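You operate a simulated robot arm through the tools that you are given. There is no shell and no other tool.

Carry out the task below with a simulated robot arm. There is one attempt and no reset: what you move stays moved.

TASK
The pump tripped hot: cool its oil, reset it and start it again.
Fine: both water valves fully open; cool button, wait for under 50 C, then reset, then start.

Only the result counts: the job must be done as asked and must still hold three seconds after the hand-in. Knocking over, shifting, dropping, spilling or breaking anything else fails it.

THE ROBOT
A 7-joint arm with a fingered hand, fixed in place. Base frame: the origin is on the floor under the middle of its stand, x ahead of it, y to its left, z up. Lengths are in cm, angles in degrees, forces in N, time in s.
With the tool pointing down near the work surface it reaches from about 12 to 76 cm from the base axis. Its first joint turns from -166.0 to 166.0 degrees. Payload 4.9 kg.
Tool frame: the origin (TCP) lies between the finger pads and is the grasp point; the fingertips stand 3.2 cm ahead of it; z points along the fingers, y is the line along which they close. The gripper opens to 19.2 cm; its body begins 8.9 cm behind the TCP. The gripper is a hand of 3 fingers: y runs from the thumb to the fingers, the wrist lies at [0, 0, -26.7] in the tool frame, and closing takes about 1.5 s.
Orientation is that of the tool frame in the base frame, as [roll, pitch, yaw] about the fixed x, y, z axes, in that order (R = Rz(yaw) Ry(pitch) Rx(roll)). With the fingers straight down and closing along the base's y, the tool's x points along the base's -x, its y along +y and its z along -z.

THE INTERFACE
- The arm moves only by the tool apply_moves. Its argument "plan" is a list of rows, each an object (a shift or turn left out is 0, a gripper value left out holds the last) with "slide": the shift along the tool's x, y, z in cm, a list of three; "turn": the turn, a rotation vector about the tool's x, y, z in rad, a list of three; "claw": the finger opening in cm, from 0 to 19.2. In form: [{"slide": [x, y, z], "turn": [ax, ay, az], "claw": claw}, ...]. A call has 1 to 20 rows; each row is the pose to reach, as a shift and turn from the pose commanded when the call began, along the tool's axes at that moment. Rows are played at 5 a second. More than 5 cm and 8.6 degrees between two rows, or a gripper value outside its range, and nothing of the call is played. Where a pose cannot be reached the arm comes as near as it can. A force on the tool above 40 N (or 10 N above the force at the start of the call, whichever is more), or a blocked arm, ends the call early, and 0.2 s more pass. The fingers move at their own pace (about 15.3 cm/s each) and stop on an object; they squeeze with about 27 N. The grip force told is the motor's: it shows also when the fingers shut on nothing. Time passes only in rows, and 0.2 s behind the last, so rows that repeat a pose let the fingers close. It gives the time, the measured TCP pose, the force on the tool (base axes), the opening and the grip force at its end, in the units of the frame above (readings bear some noise), with the torque about the TCP (base axes, N m) and any sound that the robot's microphone picked up.
- Cameras (640 x 400 px; columns grow to the right, rows downward): "scene" is fixed at [5.77, 49.08, 174.25]; the picture's right is [-0.46, -0.89, 0.00], its down [-0.56, 0.29, -0.77] and it looks along [0.69, -0.36, -0.63] (base axes); focal length 372 px, centre (320, 200). "wrist" rides on the gripper at [8, -4.6, -11.3] in the tool frame; the picture's right is [0.50, 0.87, 0.00], its down [-0.67, 0.39, -0.63] and it looks along [-0.55, 0.32, 0.78] (tool axes); focal length 226 px, centre (320, 200). There is no depth. A picture from a camera that has moved, and an enlarged one, comes with that camera's place and axes in the base frame and with its lens. The place of the scene camera against the robot may be out by one fixed shift of up to 2.5 cm in any direction.
- snapshot(camera): a new picture of that camera. No time passes.
- set_grasp(shape): the hand has 3 fingers and takes this shape, open, in about a second: jaw (thumb against the fingers, like two jaws); tri (thumb and two fingers); tip (a fingertip pinch); poke (one finger out to press); point (the index stretched); flat (the hand flat); cup (the hand cupped); fist (a fist). The gripper value then closes the fingers along that shape, each until it touches; the sizes above hold for jaw. It gives what a move gives, with no picture.
- zoom(camera, box): a new picture of the part [left, top, right, bottom] of that camera's present view, enlarged. No time passes.
- close_job(): hands the job in; it is judged then, once.

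Nothing tells you positions but the pictures and the camera data. Unless the task says otherwise, let go and move clear before handing in.

The tools are called after "Emit:" as name(argument=value, ...) on one line, values as JSON. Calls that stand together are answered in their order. apply_moves: Moves the arm, as the interface text tells. Its arguments: {"type":"object","properties":{"plan":{"type":"array"}},"required":["plan"]} The other tools are called the same way: set_grasp (shape) gives the hand a shape; snapshot (camera) takes a picture; zoom (camera, box) takes an enlarged picture of a part of a camera's view; close_job () hands the job in.

At the start:

```text
time: 0.0
position: [44.61, -6.08, 137.88]
tcp_rot: [-179.9, 0.0, -179.9]
contact_force: [1.1, 0.4, 0.1]
wrist_torque: [0.01, 0.0, -0.03]
finger_gap: 19.2
grasp_force: 0.1
shape: jaw
```

scene: 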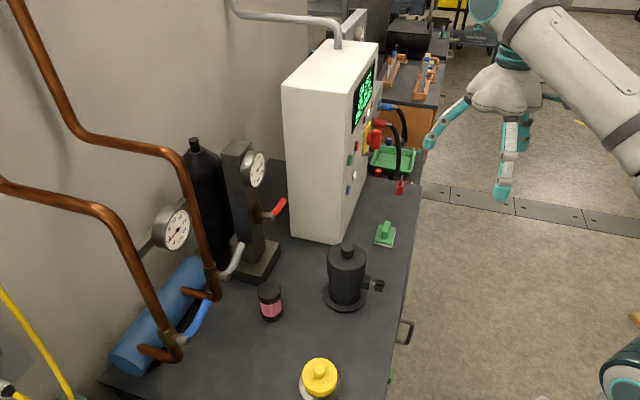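
wrist: 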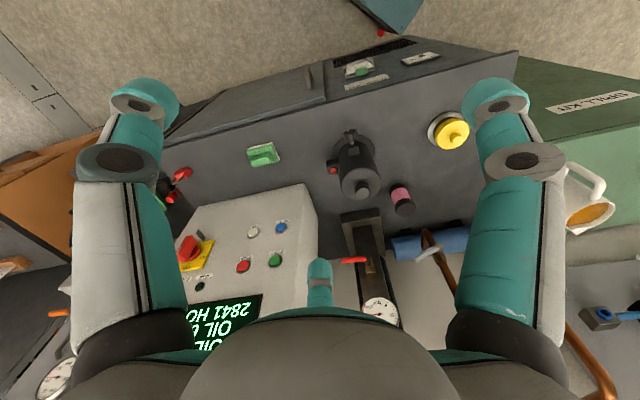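

I see a bench with a white control cabinet (screen, buttons, red/yellow switch), a cooler with copper pipes and two valve levers (one blue, one white/grey), and a pedestal with a red lever. I'll zoom in before moving anything.

Emit:
zoom(camera="scene", box=[270, 20, 450, 260])

Emit:
zoom(camera="scene", box=[90, 120, 330, 390])

Emit:
zoom(camera="wrist", box=[150, 160, 330, 360])

Emit:
zoom(camera="wrist", box=[300, 160, 500, 340])

```text
1.67 times, centred on (360, 140) of scene
camera zoom: at [5.77, 49.08, 174.25], right [-0.46, -0.89, 0.0], down [-0.56, 0.29, -0.77], along [0.69, -0.36, -0.63], focal length 621 px, centre (253, 300)
```

zoom: 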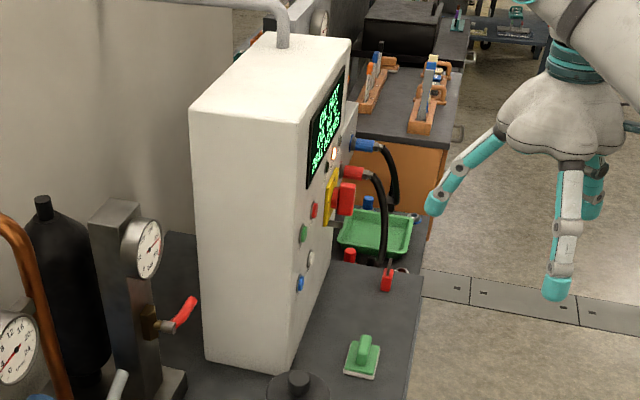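

```text
1.48 times, centred on (210, 255) of scene
camera zoom: at [5.77, 49.08, 174.25], right [-0.46, -0.89, 0.0], down [-0.56, 0.29, -0.77], along [0.69, -0.36, -0.63], focal length 552 px, centre (483, 118)
```

zoom: 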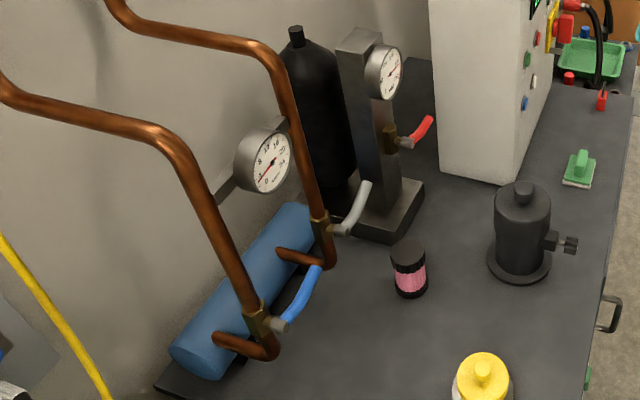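

```text
2.00 times, centred on (240, 260) of wrist
camera zoom: at [36.69, -10.48, 149.09], right [-0.5, 0.87, 0.0], down [0.67, 0.39, 0.63], along [0.55, 0.32, -0.78], focal length 452 px, centre (480, 80)
```

zoom: 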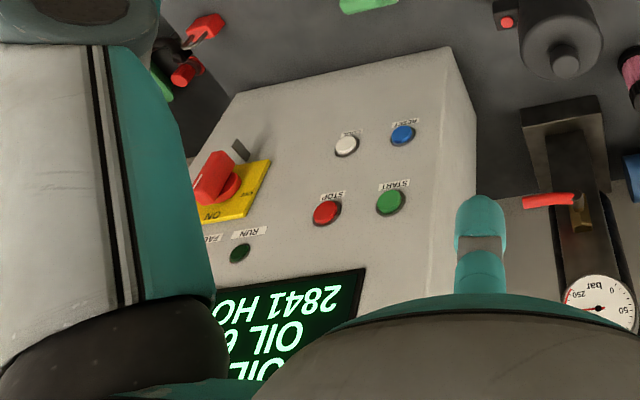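

```text
2.22 times, centred on (400, 250) of wrist
camera zoom: at [36.69, -10.48, 149.09], right [-0.5, 0.87, 0.0], down [0.67, 0.39, 0.63], along [0.55, 0.32, -0.78], focal length 502 px, centre (142, 89)
```

zoom: 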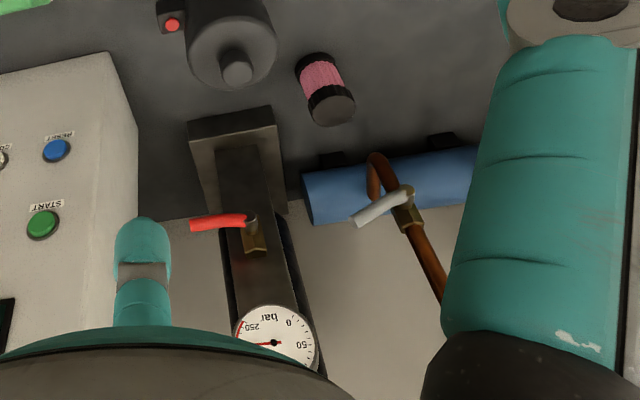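

The panel and wall appear to run at about 45° in the base frame: COOL is near (83.5,-3.5,108.6), RESET near (78,2,109), START near (78,2,118.6) and STOP near (83.6,-3.4,118.6). The valves are near (63,42,109) and (51,54,110). I'll switch to the poke shape and check how the hand looks.

Emit:
set_grasp(shape="poke")

Emit:
snapshot(camera="wrist")

Emit:
snapshot(camera="scene")

```text
time: 0.9
position: [44.57, -6.0, 137.85]
tcp_rot: [-180.0, 0.0, 180.0]
contact_force: [0.2, 0.0, 0.0]
wrist_torque: [0.03, 0.0, 0.0]
finger_gap: 0.0
grasp_force: 0.0
shape: poke
```

```text
taken
camera wrist: at [36.69, -10.48, 149.09], right [-0.5, 0.87, 0.0], down [0.67, 0.39, 0.63], along [0.55, 0.32, -0.78], focal length 226 px, centre (320, 200)
```

wrist: 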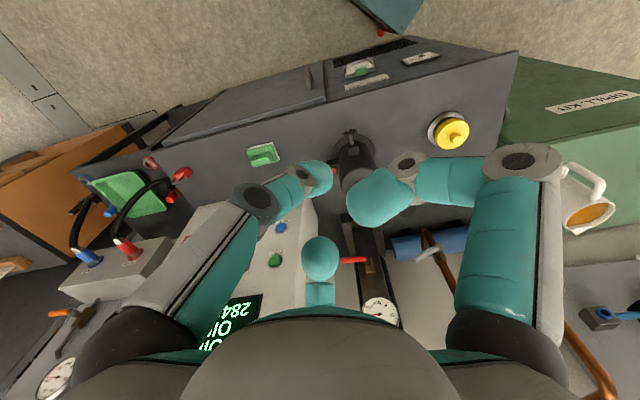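

```text
taken
```

scene: 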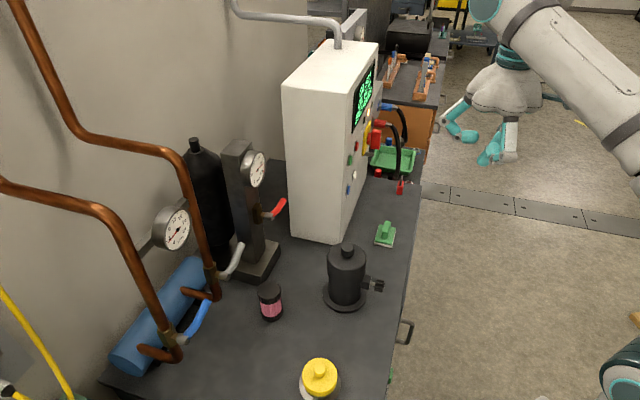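

The hand is reshaped; I'll zoom in to see which finger stands out.

Emit:
zoom(camera="scene", box=[410, 40, 570, 190])

Emit:
zoom(camera="wrist", box=[220, 120, 440, 320])

```text
2.67 times, centred on (490, 115) of scene
camera zoom: at [5.77, 49.08, 174.25], right [-0.46, -0.89, 0.0], down [-0.56, 0.29, -0.77], along [0.69, -0.36, -0.63], focal length 993 px, centre (-133, 427)
```

zoom: 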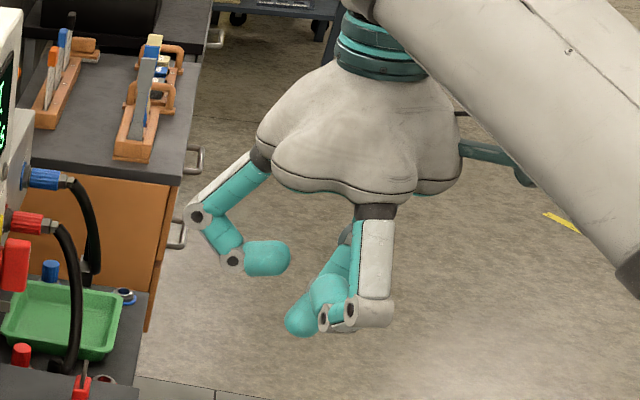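

```text
2.00 times, centred on (330, 220) of wrist
camera zoom: at [36.69, -10.48, 149.09], right [-0.5, 0.87, 0.0], down [0.67, 0.39, 0.63], along [0.55, 0.32, -0.78], focal length 452 px, centre (300, 160)
```

zoom: 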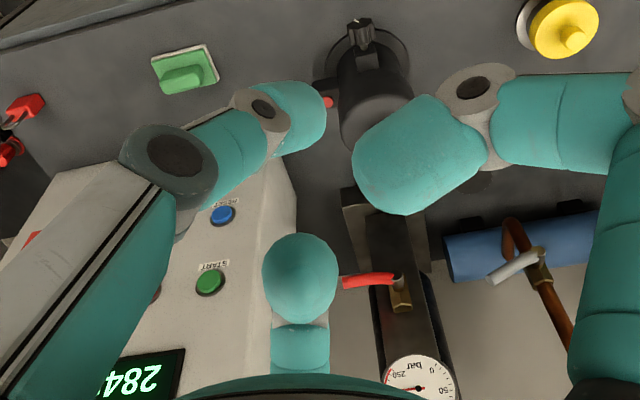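

The poke shape leaves the fingers half curled, so I'll compare it with the "point" shape (index stretched) while still in free air.

Emit:
set_grasp(shape="point")

Emit:
snapshot(camera="wrist")

Emit:
zoom(camera="scene", box=[410, 40, 590, 220])

```text
time: 1.8
position: [44.65, -5.91, 137.8]
tcp_rot: [179.9, -0.1, -179.9]
contact_force: [-0.3, -0.5, 0.0]
wrist_torque: [0.0, 0.0, 0.0]
finger_gap: 18.48
grasp_force: 0.0
shape: point
```

```text
taken
camera wrist: at [36.69, -10.48, 149.09], right [-0.5, 0.87, 0.0], down [0.67, 0.39, 0.63], along [0.55, 0.32, -0.78], focal length 226 px, centre (320, 200)
```

wrist: 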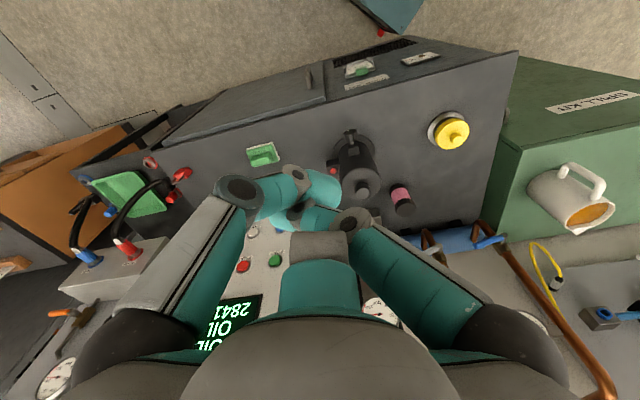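

```text
2.22 times, centred on (500, 130) of scene
camera zoom: at [5.77, 49.08, 174.25], right [-0.46, -0.89, 0.0], down [-0.56, 0.29, -0.77], along [0.69, -0.36, -0.63], focal length 827 px, centre (-80, 356)
```

zoom: 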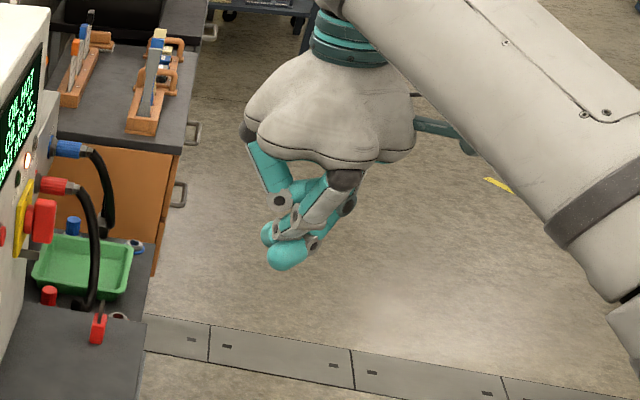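

The fingers may still be settling, or may be holding a closed command. I'll command the opening explicitly, wait and look again.

Emit:
apply_moves(plan=[{"claw": 19.2}, {"claw": 19.2}, {"claw": 19.2}, {"claw": 19.2}, {"claw": 19.2}, {"claw": 19.2}, {"claw": 19.2}, {"claw": 19.2}])

Emit:
snapshot(camera="wrist")

Emit:
zoom(camera="scene", box=[410, 40, 590, 220])

```text
time: 3.6
position: [44.68, -6.04, 137.91]
tcp_rot: [179.9, -0.1, 180.0]
contact_force: [-1.0, 0.8, 0.7]
wrist_torque: [-0.01, -0.02, -0.02]
finger_gap: 18.44
grasp_force: 0.1
shape: point
```

```text
taken
camera wrist: at [36.69, -10.48, 149.09], right [-0.5, 0.87, 0.0], down [0.67, 0.39, 0.63], along [0.55, 0.32, -0.78], focal length 226 px, centre (320, 200)
```

wrist: 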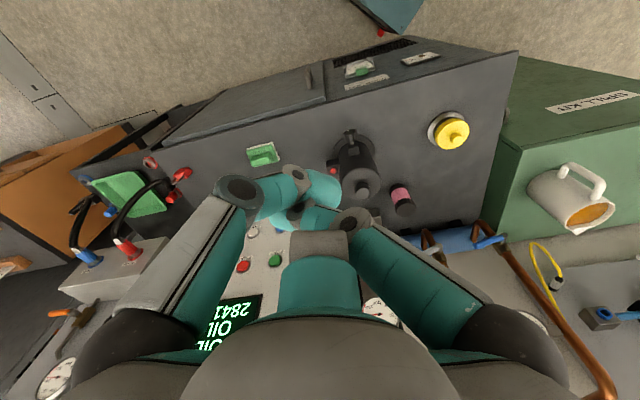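

```text
2.22 times, centred on (500, 130) of scene
camera zoom: at [5.77, 49.08, 174.25], right [-0.46, -0.89, 0.0], down [-0.56, 0.29, -0.77], along [0.69, -0.36, -0.63], focal length 827 px, centre (-80, 356)
```

zoom: 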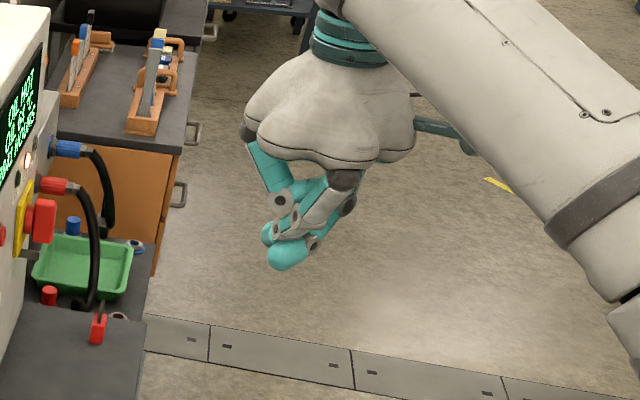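

Point is stable but bunches the fingers. I'll go back to poke and see what commanding the opening does there.

Emit:
set_grasp(shape="poke")

Emit:
apply_moves(plan=[{"claw": 0}, {"claw": 0}, {"claw": 0}, {"claw": 0}, {"claw": 0}, {"claw": 0}, {"claw": 0}, {"claw": 0}])

Emit:
snapshot(camera="wrist")

Emit:
zoom(camera="scene", box=[410, 40, 590, 220])

```text
time: 4.5
position: [44.61, -5.88, 137.8]
tcp_rot: [180.0, 0.1, 180.0]
contact_force: [-0.6, 0.2, 0.5]
wrist_torque: [0.05, 0.01, 0.05]
finger_gap: 0.0
grasp_force: 0.0
shape: poke
```

```text
time: 6.3
position: [44.62, -5.87, 137.82]
tcp_rot: [180.0, 0.0, -180.0]
contact_force: [0.1, 0.1, -0.3]
wrist_torque: [-0.02, -0.01, -0.02]
finger_gap: 0.01
grasp_force: 27.4
shape: jaw
```

```text
taken
camera wrist: at [36.69, -10.48, 149.09], right [-0.5, 0.87, 0.0], down [0.67, 0.39, 0.63], along [0.55, 0.32, -0.78], focal length 226 px, centre (320, 200)
```

wrist: 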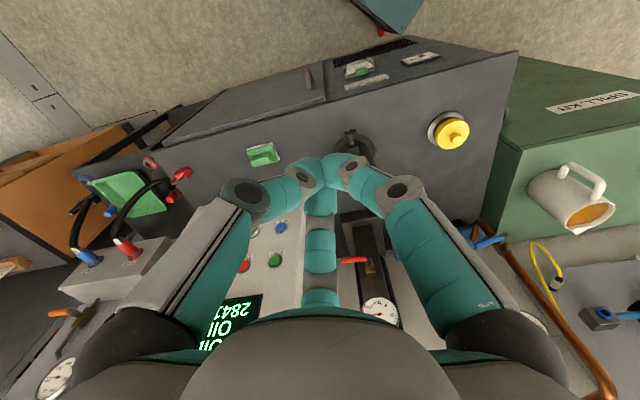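

```text
2.22 times, centred on (500, 130) of scene
camera zoom: at [5.77, 49.08, 174.25], right [-0.46, -0.89, 0.0], down [-0.56, 0.29, -0.77], along [0.69, -0.36, -0.63], focal length 827 px, centre (-80, 356)
```

zoom: 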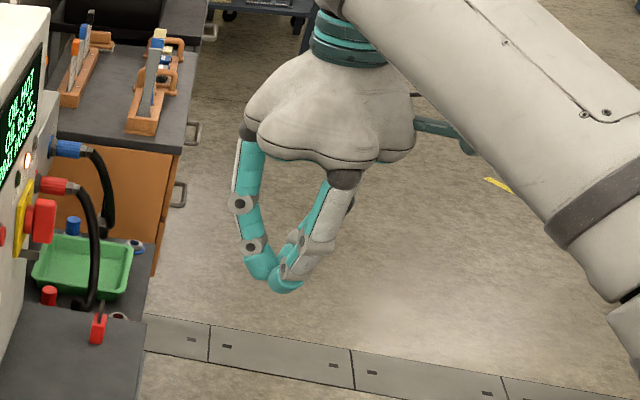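

Closing from poke gives a jaw shut to a compact fingertip cluster about 3.5 cm ahead of the TCP, which should work for pressing buttons and pushing levers. Next I tilt the hand to horizontal, heading toward the wall.

Emit:
apply_moves(plan=[{"slide": [-0.4, 0.9, 1.1], "turn": [0, -0.142, 0], "claw": 0}, {"slide": [-0.8, 1.8, 2.2], "turn": [0, -0.285, 0]}, {"slide": [-1.2, 2.7, 3.3], "turn": [0, -0.428, 0]}, {"slide": [-1.6, 3.6, 4.4], "turn": [0, -0.571, 0]}, {"slide": [-2.0, 4.5, 5.5], "turn": [0, -0.714, 0]}, {"slide": [-2.4, 5.4, 6.6], "turn": [0, -0.857, 0]}, {"slide": [-2.8, 6.3, 7.7], "turn": [0, -1.0, 0]}, {"slide": [-3.2, 7.2, 8.8], "turn": [0, -1.142, 0]}, {"slide": [-3.6, 8.1, 9.9], "turn": [0, -1.285, 0]}, {"slide": [-4.0, 9.0, 11.0], "turn": [0, -1.428, 0]}, {"slide": [-4.4, 10.0, 12.0], "turn": [0, -1.5708, 0]}, {"slide": [-4.4, 10.0, 12.0], "turn": [0, -1.5708, 0]}])

Emit:
snapshot(camera="wrist")

Emit:
snapshot(camera="scene")

```text
time: 8.9
position: [49.46, 5.8, 127.84]
tcp_rot: [158.3, 87.1, 156.0]
contact_force: [-0.4, 3.5, -0.8]
wrist_torque: [-0.06, -0.15, -0.27]
finger_gap: 0.0
grasp_force: 27.1
shape: jaw
out of reach, approached as far as the arm can: row 10, 11, 12
```

```text
taken
camera wrist: at [37.77, 1.79, 120.22], right [0.01, 0.88, -0.48], down [-0.58, 0.4, 0.71], along [0.81, 0.27, 0.51], focal length 226 px, centre (320, 200)
```

wrist: 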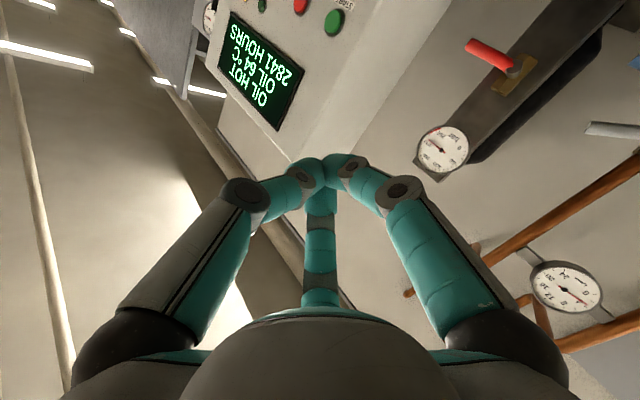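

```text
taken
```

scene: 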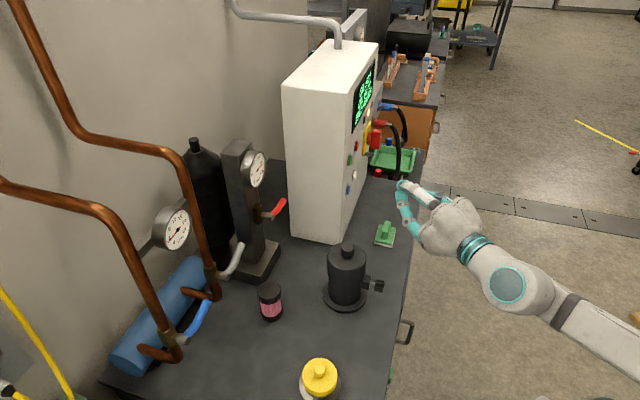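

The screen reads OIL HOT, 64 °C. Next I'll yaw the hand 45° toward the wall and move it across for a closer look at the two water valves.

Emit:
apply_moves(plan=[{"slide": [1.0, 3.5, 0.6], "turn": [-0.13, 0, 0]}, {"slide": [2.2, 7.0, 1.2], "turn": [-0.26, 0, 0]}, {"slide": [3.4, 10.5, 1.8], "turn": [-0.39, 0, 0]}, {"slide": [4.6, 14.0, 2.4], "turn": [-0.52, 0, 0]}, {"slide": [5.8, 17.5, 3.0], "turn": [-0.65, 0, 0]}, {"slide": [7.0, 21.0, 3.8], "turn": [-0.785, 0, 0]}, {"slide": [8.0, 24.0, 4.5], "turn": [-0.785, 0, 0]}, {"slide": [8.0, 24.0, 4.5], "turn": [-0.785, 0, 0]}])

Emit:
snapshot(camera="wrist")

Emit:
snapshot(camera="scene")

```text
time: 10.7
position: [51.21, 32.5, 124.68]
tcp_rot: [161.2, 86.4, -172.8]
contact_force: [-0.2, -1.3, -0.6]
wrist_torque: [0.0, 0.01, 0.0]
finger_gap: 0.03
grasp_force: 26.3
shape: jaw
out of reach, approached as far as the arm can: row 1, 2, 3, 4, 5, 6, 7, 8
```

```text
taken
camera wrist: at [42.66, 23.3, 117.12], right [-0.41, 0.77, -0.48], down [-0.69, 0.08, 0.72], along [0.59, 0.63, 0.51], focal length 226 px, centre (320, 200)
```

wrist: 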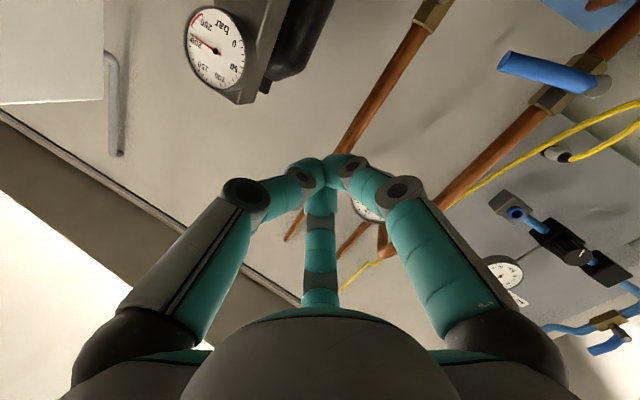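

```text
taken
```

scene: 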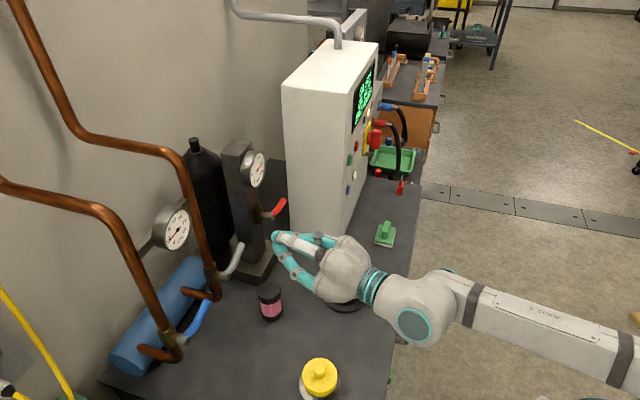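

The arm stopped at about 26° of yaw instead of 45°, probably a wrist limit, but that should be enough. I'll examine the blue valve from here.

Emit:
zoom(camera="wrist", box=[380, 0, 640, 170])

Emit:
zoom(camera="scene", box=[130, 180, 310, 370])

```text
2.35 times, centred on (510, 85) of wrist
camera zoom: at [42.66, 23.3, 117.12], right [-0.41, 0.77, -0.48], down [-0.69, 0.08, 0.72], along [0.59, 0.63, 0.51], focal length 532 px, centre (-127, 471)
```

zoom: 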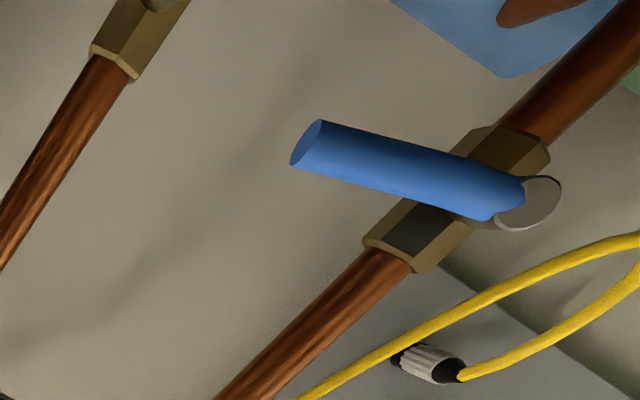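

```text
2.11 times, centred on (220, 275) of scene
camera zoom: at [5.77, 49.08, 174.25], right [-0.46, -0.89, 0.0], down [-0.56, 0.29, -0.77], along [0.69, -0.36, -0.63], focal length 784 px, centre (530, 42)
```

zoom: 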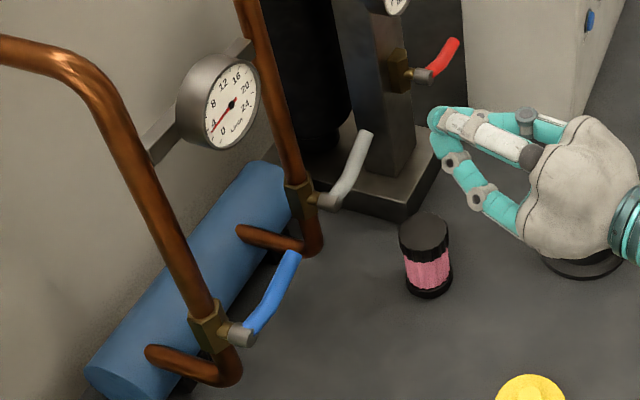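

The blue lever runs from a knob near (51.4,54.3,108.5) to a tip near (56.5,48.1,110.5), about horizontal and so nearly closed, since the pipe is vertical. The bottle cap tops out near z=96. I'll tilt the hand slightly nose-down to get out of the wrist limit and check that the arm follows.

Emit:
apply_moves(plan=[{"turn": [0, 0.13, 0]}, {"turn": [0, 0.26, 0]}, {"turn": [0, 0.35, 0]}, {"turn": [0, 0.35, 0]}])

Emit:
snapshot(camera="wrist")

```text
time: 11.7
position: [50.11, 31.53, 122.44]
tcp_rot: [177.6, 65.2, -156.1]
contact_force: [0.6, 1.1, 2.9]
wrist_torque: [-0.19, 0.38, -0.02]
finger_gap: 0.0
grasp_force: 27.1
shape: jaw
```

```text
taken
camera wrist: at [39.92, 21.51, 119.78], right [-0.57, 0.69, -0.44], down [-0.42, 0.21, 0.88], along [0.7, 0.69, 0.18], focal length 226 px, centre (320, 200)
```

wrist: 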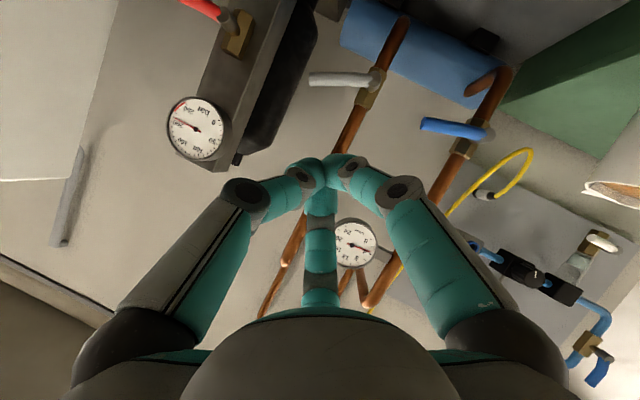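

That pose is reachable, and both levers and the flow gauge are in view. I'll zoom in to locate them precisely.

Emit:
zoom(camera="wrist", box=[290, 40, 530, 190])

Emit:
zoom(camera="wrist", box=[320, 200, 400, 280])

```text
2.67 times, centred on (410, 115) of wrist
camera zoom: at [39.92, 21.51, 119.78], right [-0.57, 0.69, -0.44], down [-0.42, 0.21, 0.88], along [0.7, 0.69, 0.18], focal length 603 px, centre (80, 427)
```

zoom: 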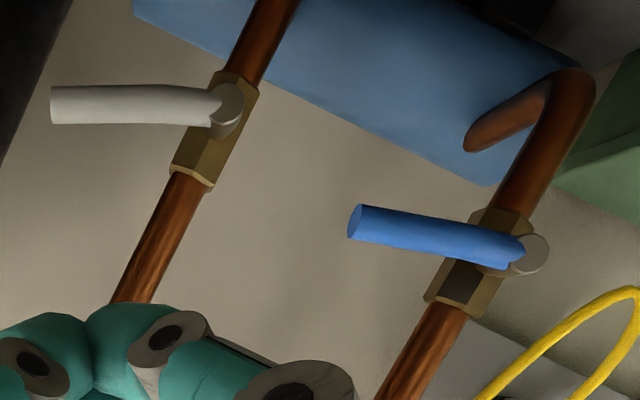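

```text
5.00 times, centred on (360, 240) of wrist
camera zoom: at [39.92, 21.51, 119.78], right [-0.57, 0.69, -0.44], down [-0.42, 0.21, 0.88], along [0.7, 0.69, 0.18], focal length 1130 px, centre (120, 0)
```

zoom: 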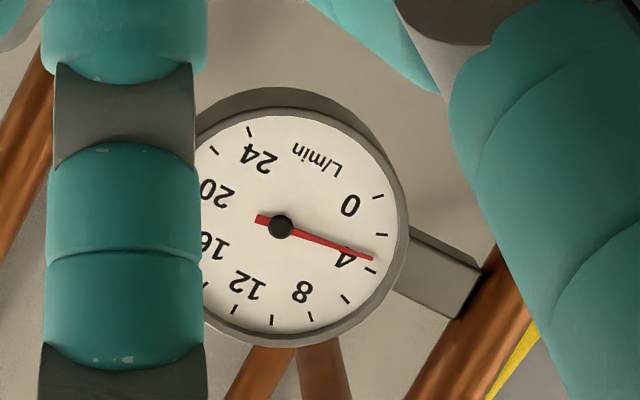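

The flow gauge reads about 3.5 L/min. The blue lever sits about 15° up from horizontal and the white one about 24°, so both need raising to vertical. I'll place the fingertip cluster in front of and just below the white lever first.

Emit:
apply_moves(plan=[{"slide": [1.5, -0.8, 3.0], "turn": [-0.043, -0.015, -0.019]}, {"slide": [3.0, -1.6, 6.1], "turn": [-0.085, -0.03, -0.039]}, {"slide": [4.5, -2.4, 9.2], "turn": [-0.128, -0.045, -0.058]}, {"slide": [6.0, -3.2, 12.2], "turn": [-0.17, -0.06, -0.078]}, {"slide": [7.5, -4.0, 15.3], "turn": [-0.213, -0.075, -0.097]}, {"slide": [7.5, -4.0, 15.3], "turn": [-0.213, -0.075, -0.097]}])

Emit:
snapshot(camera="wrist")

Emit:
snapshot(camera="scene")

```text
time: 13.1
position: [62.87, 33.85, 111.38]
tcp_rot: [178.7, 71.1, -142.0]
contact_force: [0.1, -0.7, 0.4]
wrist_torque: [-0.02, 0.04, 0.04]
finger_gap: 0.0
grasp_force: 26.6
shape: jaw
```

```text
taken
camera wrist: at [55.54, 21.9, 107.51], right [-0.68, 0.57, -0.47], down [-0.54, 0.05, 0.84], along [0.51, 0.82, 0.27], focal length 226 px, centre (320, 200)
```

wrist: 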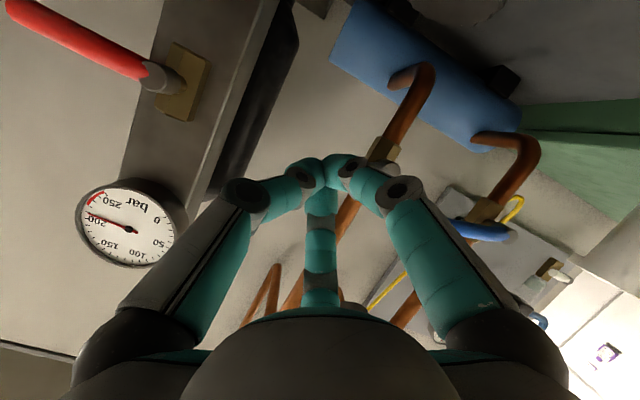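

```text
taken
```

scene: 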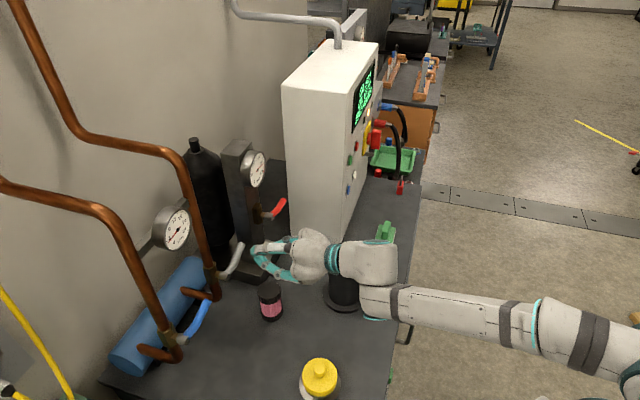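

I'm a little higher and closer than intended, with the cluster right in front of the white lever's tip. I'll zoom in to check clearance before lowering.

Emit:
zoom(camera="scene", box=[180, 200, 340, 320])

Emit:
zoom(camera="wrist", box=[240, 80, 480, 230])

```text
3.33 times, centred on (260, 260) of scene
camera zoom: at [5.77, 49.08, 174.25], right [-0.46, -0.89, 0.0], down [-0.56, 0.29, -0.77], along [0.69, -0.36, -0.63], focal length 1241 px, centre (520, 0)
```

zoom: 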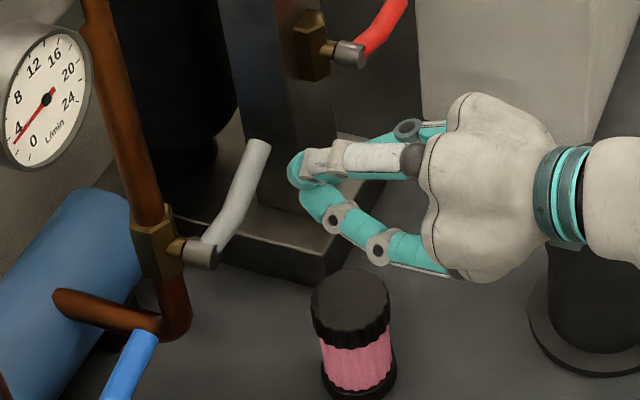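

```text
2.67 times, centred on (360, 155) of wrist
camera zoom: at [55.54, 21.9, 107.51], right [-0.68, 0.57, -0.47], down [-0.54, 0.05, 0.84], along [0.51, 0.82, 0.27], focal length 603 px, centre (213, 320)
```

zoom: 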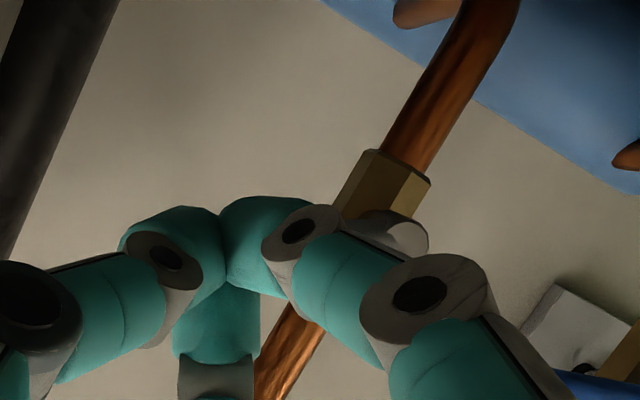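

The fingertips sit where I computed, about 2–3 cm in front of and at the height of the white lever's tip. I'll lower the hand about 3.5 cm and then slide it in under the lever.

Emit:
apply_moves(plan=[{"slide": [1.8, -0.05, 0.07]}, {"slide": [3.54, -0.12, 0.13]}, {"slide": [3.54, -0.12, 0.13]}, {"slide": [2.77, 0.11, 2.37]}, {"slide": [2.01, 0.34, 4.6]}, {"slide": [2.01, 0.34, 4.6]}])

Emit:
snapshot(camera="wrist")

Emit:
zoom(camera="scene", box=[180, 200, 340, 320])

```text
time: 14.5
position: [65.38, 36.29, 108.18]
tcp_rot: [178.7, 71.1, -142.0]
contact_force: [-1.2, 0.3, -0.1]
wrist_torque: [-0.01, 0.0, -0.01]
finger_gap: 0.0
grasp_force: 27.5
shape: jaw
```

```text
taken
camera wrist: at [58.07, 24.52, 104.16], right [-0.68, 0.57, -0.47], down [-0.54, 0.06, 0.84], along [0.51, 0.82, 0.27], focal length 226 px, centre (320, 200)
```

wrist: 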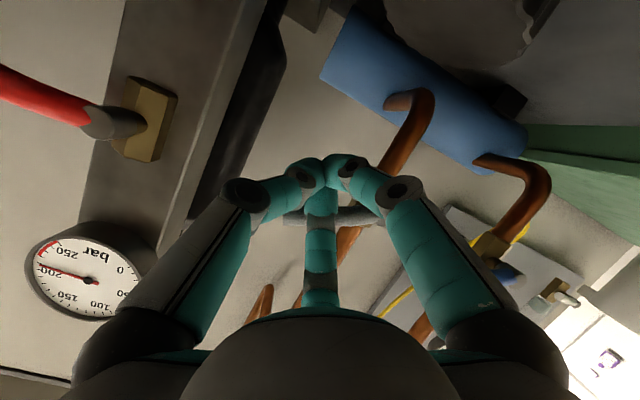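

```text
3.33 times, centred on (260, 260) of scene
camera zoom: at [5.77, 49.08, 174.25], right [-0.46, -0.89, 0.0], down [-0.56, 0.29, -0.77], along [0.69, -0.36, -0.63], focal length 1241 px, centre (520, 0)
```

zoom: 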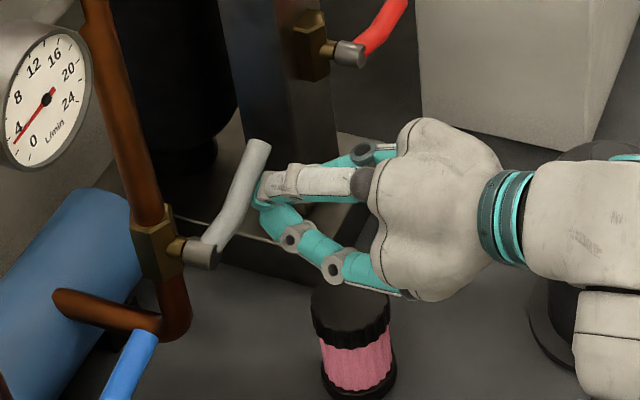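

The cluster is under the white lever with no contact force. I'll raise it along an arc around the lever's pivot, doing the first part and then checking.

Emit:
apply_moves(plan=[{"slide": [-0.85, 0.4, -0.33]}, {"slide": [-1.7, 0.81, -0.66]}, {"slide": [-2.57, 0.96, -0.97]}, {"slide": [-3.43, 1.11, -1.27]}, {"slide": [-4.15, 1.47, -1.55]}, {"slide": [-4.86, 1.84, -1.83]}, {"slide": [-5.46, 2.38, -2.08]}, {"slide": [-6.05, 2.93, -2.34]}])

Emit:
snapshot(camera="wrist")

Emit:
zoom(camera="scene", box=[160, 180, 320, 300])

```text
time: 16.3
position: [63.35, 38.62, 114.83]
tcp_rot: [178.6, 71.1, -141.8]
contact_force: [-0.1, -1.9, -0.2]
wrist_torque: [0.0, -0.02, -0.02]
finger_gap: 0.02
grasp_force: 26.6
shape: jaw
```

```text
taken
camera wrist: at [56.09, 26.65, 110.71], right [-0.68, 0.57, -0.47], down [-0.54, 0.05, 0.84], along [0.51, 0.82, 0.27], focal length 226 px, centre (320, 200)
```

wrist: 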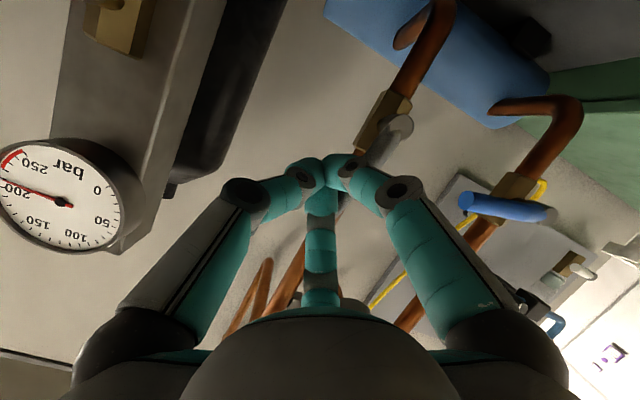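

```text
3.33 times, centred on (240, 240) of scene
camera zoom: at [5.77, 49.08, 174.25], right [-0.46, -0.89, 0.0], down [-0.56, 0.29, -0.77], along [0.69, -0.36, -0.63], focal length 1241 px, centre (587, 67)
```

zoom: 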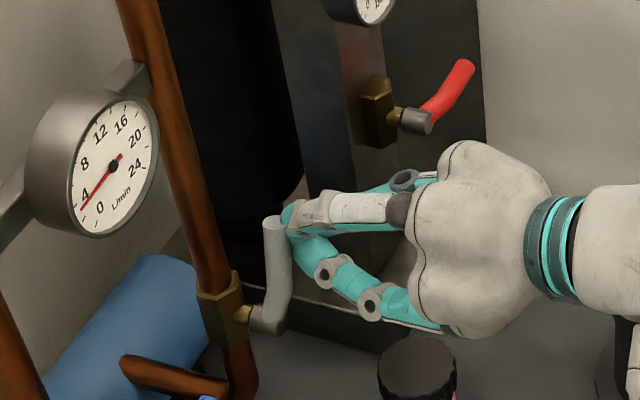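

The lever is following, at roughly 70°, with little force. Next I finish the arc to vertical against its stop.

Emit:
apply_moves(plan=[{"slide": [-0.31, 0.46, -0.15]}, {"slide": [-0.62, 0.91, -0.31]}, {"slide": [-0.85, 1.41, -0.43]}, {"slide": [-1.07, 1.91, -0.56]}, {"slide": [-1.15, 2.2, -0.62]}, {"slide": [-1.24, 2.5, -0.68]}, {"slide": [-1.24, 2.5, -0.68]}])

Emit:
snapshot(camera="wrist")

Emit:
zoom(camera="scene", box=[160, 180, 320, 300])

```text
time: 17.9
position: [61.79, 39.98, 115.76]
tcp_rot: [178.6, 70.8, -142.2]
contact_force: [16.1, -19.3, -7.2]
wrist_torque: [-0.14, 0.16, -0.81]
finger_gap: 0.04
grasp_force: 27.2
shape: jaw
```

```text
taken
camera wrist: at [54.4, 28.18, 111.83], right [-0.68, 0.57, -0.47], down [-0.53, 0.06, 0.84], along [0.51, 0.82, 0.26], focal length 226 px, centre (320, 200)
```

wrist: 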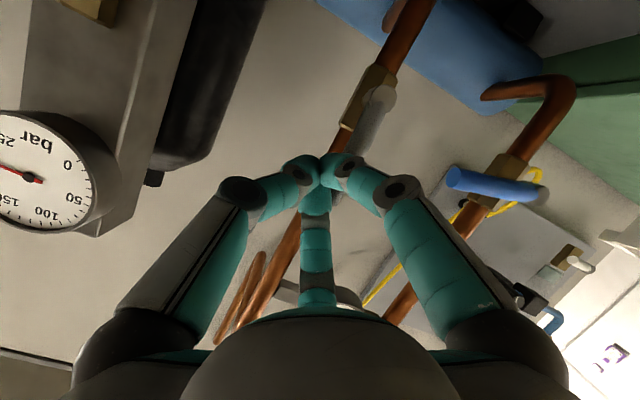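

```text
3.33 times, centred on (240, 240) of scene
camera zoom: at [5.77, 49.08, 174.25], right [-0.46, -0.89, 0.0], down [-0.56, 0.29, -0.77], along [0.69, -0.36, -0.63], focal length 1241 px, centre (587, 67)
```

zoom: 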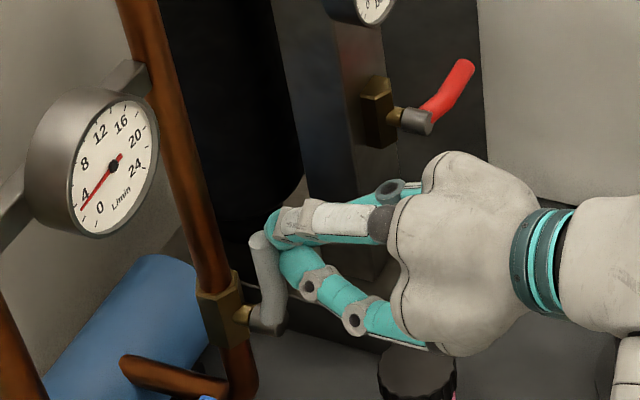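

A 25 N reaction along the wall shows the white lever has reached its stop, and it looks parallel to the pipe. I'll back off to the right and retract.

Emit:
apply_moves(plan=[{"slide": [-0.05, -1.3, 0.1]}, {"slide": [-0.1, -2.6, 0.23]}, {"slide": [1.2, -3.0, -3.5]}, {"slide": [2.5, -3.4, -7.4]}, {"slide": [3.4, -3.7, -10.2]}, {"slide": [3.4, -3.7, -10.2]}])

Emit:
snapshot(camera="wrist")

Emit:
zoom(camera="scene", box=[130, 180, 330, 330])

```text
time: 19.3
position: [55.71, 30.53, 116.08]
tcp_rot: [178.8, 71.0, -141.7]
contact_force: [0.0, 0.0, 0.1]
wrist_torque: [0.0, 0.04, -0.03]
finger_gap: 0.0
grasp_force: 27.0
shape: jaw
```

```text
taken
camera wrist: at [48.45, 18.63, 112.15], right [-0.68, 0.57, -0.47], down [-0.54, 0.06, 0.84], along [0.51, 0.82, 0.27], focal length 226 px, centre (320, 200)
```

wrist: 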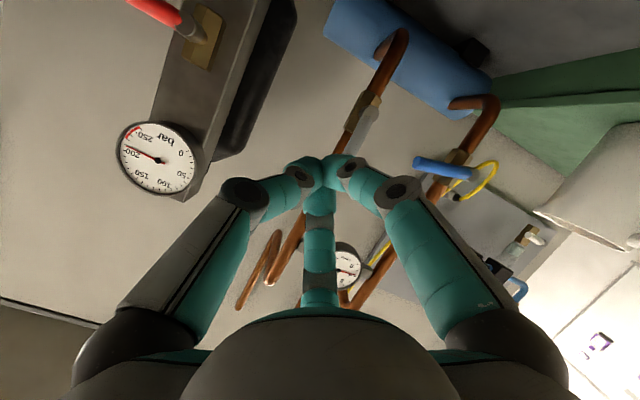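

```text
2.67 times, centred on (230, 255) of scene
camera zoom: at [5.77, 49.08, 174.25], right [-0.46, -0.89, 0.0], down [-0.56, 0.29, -0.77], along [0.69, -0.36, -0.63], focal length 993 px, centre (560, 53)
```

zoom: 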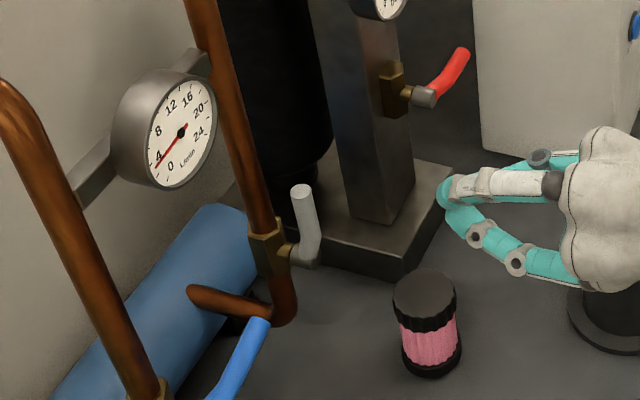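

The white lever looks vertical now. I'll zoom in to confirm, then move on to the blue one.

Emit:
zoom(camera="wrist", box=[300, 60, 500, 200])

```text
2.86 times, centred on (400, 130) of wrist
camera zoom: at [48.45, 18.63, 112.15], right [-0.68, 0.57, -0.47], down [-0.54, 0.06, 0.84], along [0.51, 0.82, 0.27], focal length 646 px, centre (91, 400)
```

zoom: 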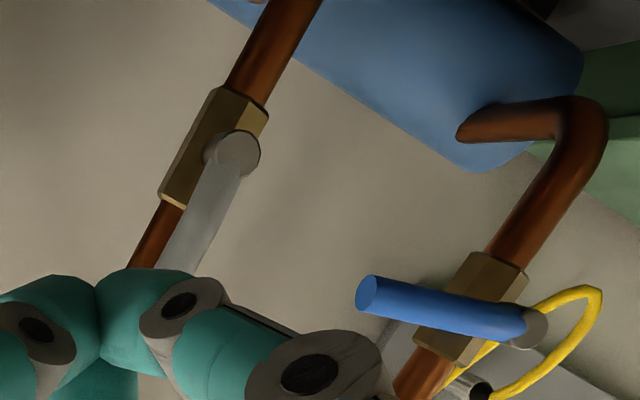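

The white valve is confirmed parallel to its pipe. Next I move to the pre-engage spot in front of and below the blue lever, staying above the bottle.

Emit:
apply_moves(plan=[{"slide": [1.5, 2.7, 1.4]}, {"slide": [3.0, 5.4, 2.9]}, {"slide": [4.5, 8.2, 4.3]}, {"slide": [6.0, 10.9, 5.8]}, {"slide": [7.58, 13.63, 7.24]}, {"slide": [7.58, 13.63, 7.24]}])

Emit:
snapshot(camera="wrist")

Emit:
snapshot(camera="scene")

```text
time: 20.7
position: [50.48, 43.71, 106.55]
tcp_rot: [178.9, 71.0, -141.8]
contact_force: [-0.2, -0.3, -0.2]
wrist_torque: [0.0, -0.03, 0.03]
finger_gap: 0.0
grasp_force: 26.5
shape: jaw
out of reach, approached as far as the arm can: row 2
```

```text
taken
camera wrist: at [43.15, 31.99, 102.59], right [-0.68, 0.57, -0.47], down [-0.53, 0.06, 0.84], along [0.51, 0.82, 0.27], focal length 226 px, centre (320, 200)
```

wrist: 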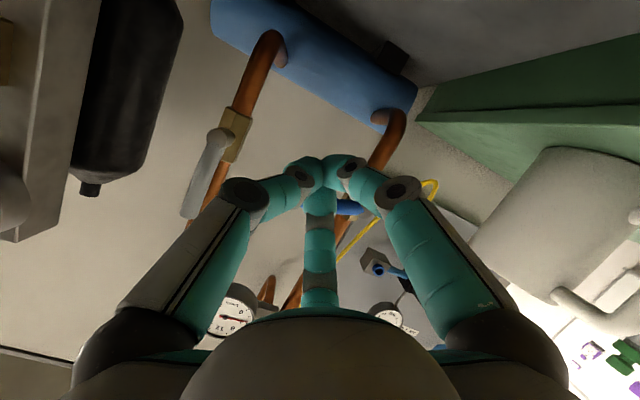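

```text
taken
```

scene: 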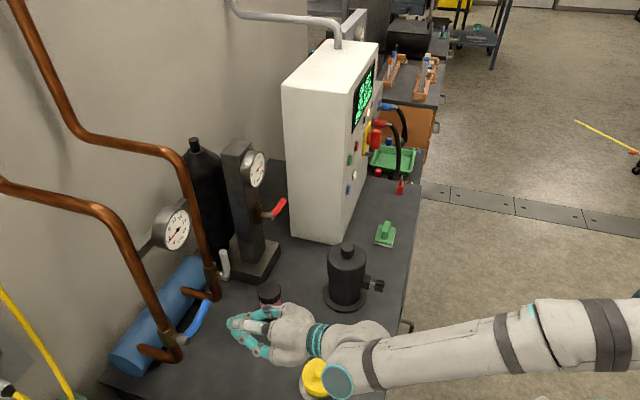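

I'm in the planned spot. I'll check the wrist's clearance to the yellow-capped bottle and the lever geometry.

Emit:
zoom(camera="scene", box=[220, 280, 420, 400])

Emit:
zoom(camera="scene", box=[110, 200, 310, 370])

```text
3.20 times, centred on (320, 340) of scene
camera zoom: at [5.77, 49.08, 174.25], right [-0.46, -0.89, 0.0], down [-0.56, 0.29, -0.77], along [0.69, -0.36, -0.63], focal length 1192 px, centre (320, -248)
```

zoom: 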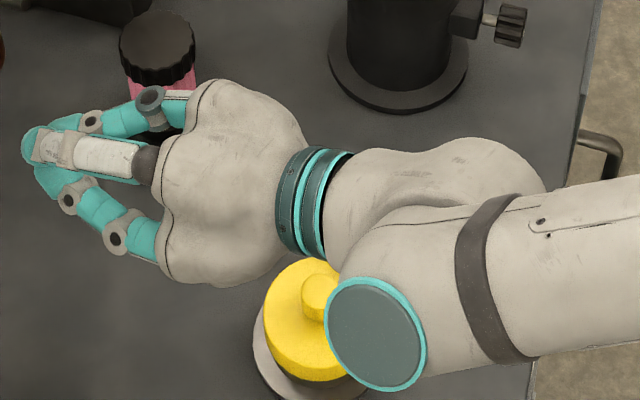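

```text
2.35 times, centred on (210, 285) of scene
camera zoom: at [5.77, 49.08, 174.25], right [-0.46, -0.89, 0.0], down [-0.56, 0.29, -0.77], along [0.69, -0.36, -0.63], focal length 876 px, centre (579, 0)
```

zoom: 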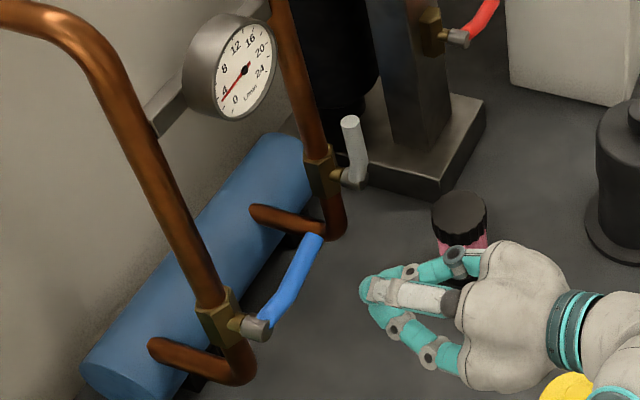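

There's clear space around the bottle. I'll advance under the blue lever.

Emit:
apply_moves(plan=[{"slide": [-0.8, 0.24, 2.4]}, {"slide": [-1.62, 0.49, 4.76]}, {"slide": [-1.62, 0.49, 4.76]}])

Emit:
zoom(camera="scene", box=[110, 200, 310, 370])

Emit:
zoom(camera="wrist", box=[240, 80, 480, 280])

```text
time: 21.5
position: [54.19, 47.34, 106.58]
tcp_rot: [178.8, 71.0, -141.9]
contact_force: [0.4, 0.0, 0.7]
wrist_torque: [0.0, 0.0, -0.03]
finger_gap: 0.01
grasp_force: 26.9
shape: jaw
```

```text
2.35 times, centred on (210, 285) of scene
camera zoom: at [5.77, 49.08, 174.25], right [-0.46, -0.89, 0.0], down [-0.56, 0.29, -0.77], along [0.69, -0.36, -0.63], focal length 876 px, centre (579, 0)
```

zoom: 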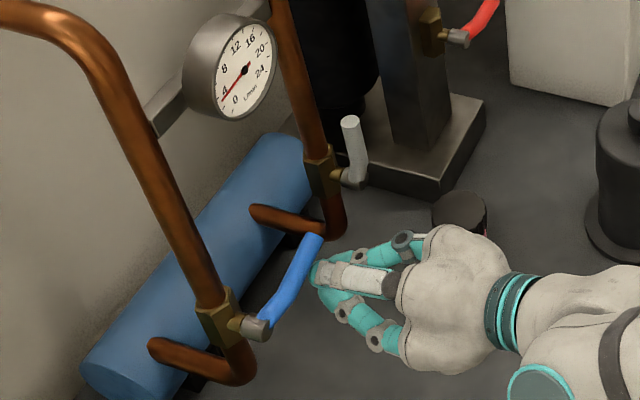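

```text
2.00 times, centred on (360, 180) of wrist
camera zoom: at [46.76, 35.58, 102.66], right [-0.68, 0.57, -0.47], down [-0.54, 0.06, 0.84], along [0.51, 0.82, 0.27], focal length 452 px, centre (240, 240)
```

zoom: 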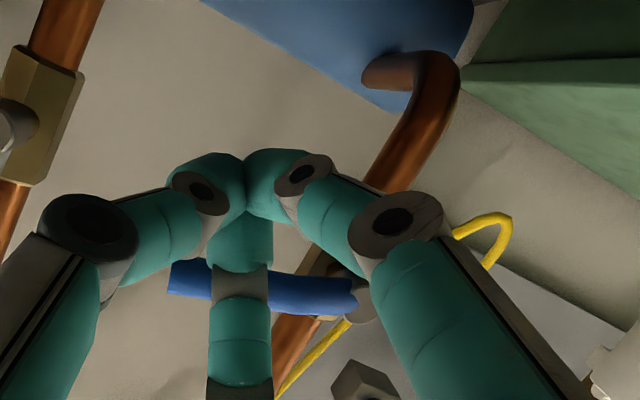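

The cluster is under the blue lever. I'll lift it along the arc.

Emit:
apply_moves(plan=[{"slide": [-0.9, 0.27, -0.33]}, {"slide": [-1.8, 0.54, -0.66]}, {"slide": [-2.6, 0.55, -0.92]}, {"slide": [-3.38, 0.55, -1.19]}, {"slide": [-4.15, 0.78, -1.47]}, {"slide": [-4.91, 1.0, -1.75]}, {"slide": [-5.6, 1.4, -2.02]}, {"slide": [-6.27, 1.83, -2.3]}, {"slide": [-6.82, 2.43, -2.55]}, {"slide": [-7.36, 3.04, -2.79]}])

Emit:
zoom(camera="scene", box=[110, 180, 310, 350])

Emit:
snapshot(camera="wrist")

```text
time: 23.7
position: [51.79, 49.7, 114.58]
tcp_rot: [178.8, 71.0, -141.9]
contact_force: [-0.8, -1.9, -0.5]
wrist_torque: [0.03, -0.01, -0.04]
finger_gap: 0.0
grasp_force: 27.0
shape: jaw
```

```text
2.35 times, centred on (210, 265) of scene
camera zoom: at [5.77, 49.08, 174.25], right [-0.46, -0.89, 0.0], down [-0.56, 0.29, -0.77], along [0.69, -0.36, -0.63], focal length 876 px, centre (579, 47)
```

zoom: 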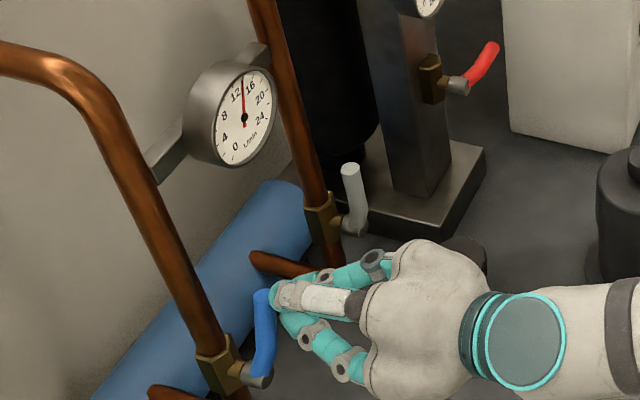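

```text
taken
camera wrist: at [44.59, 37.81, 110.58], right [-0.68, 0.57, -0.47], down [-0.54, 0.06, 0.84], along [0.51, 0.82, 0.27], focal length 226 px, centre (320, 200)
```

wrist: 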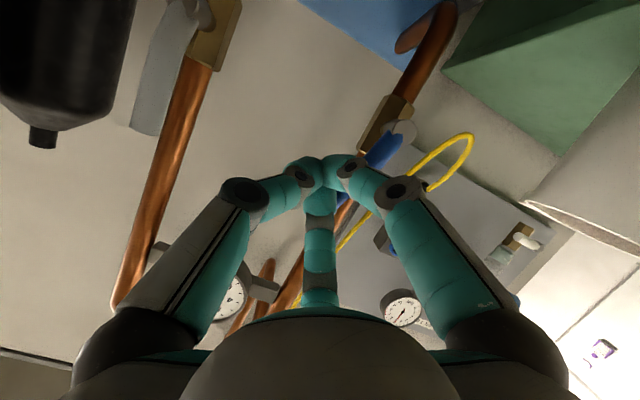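

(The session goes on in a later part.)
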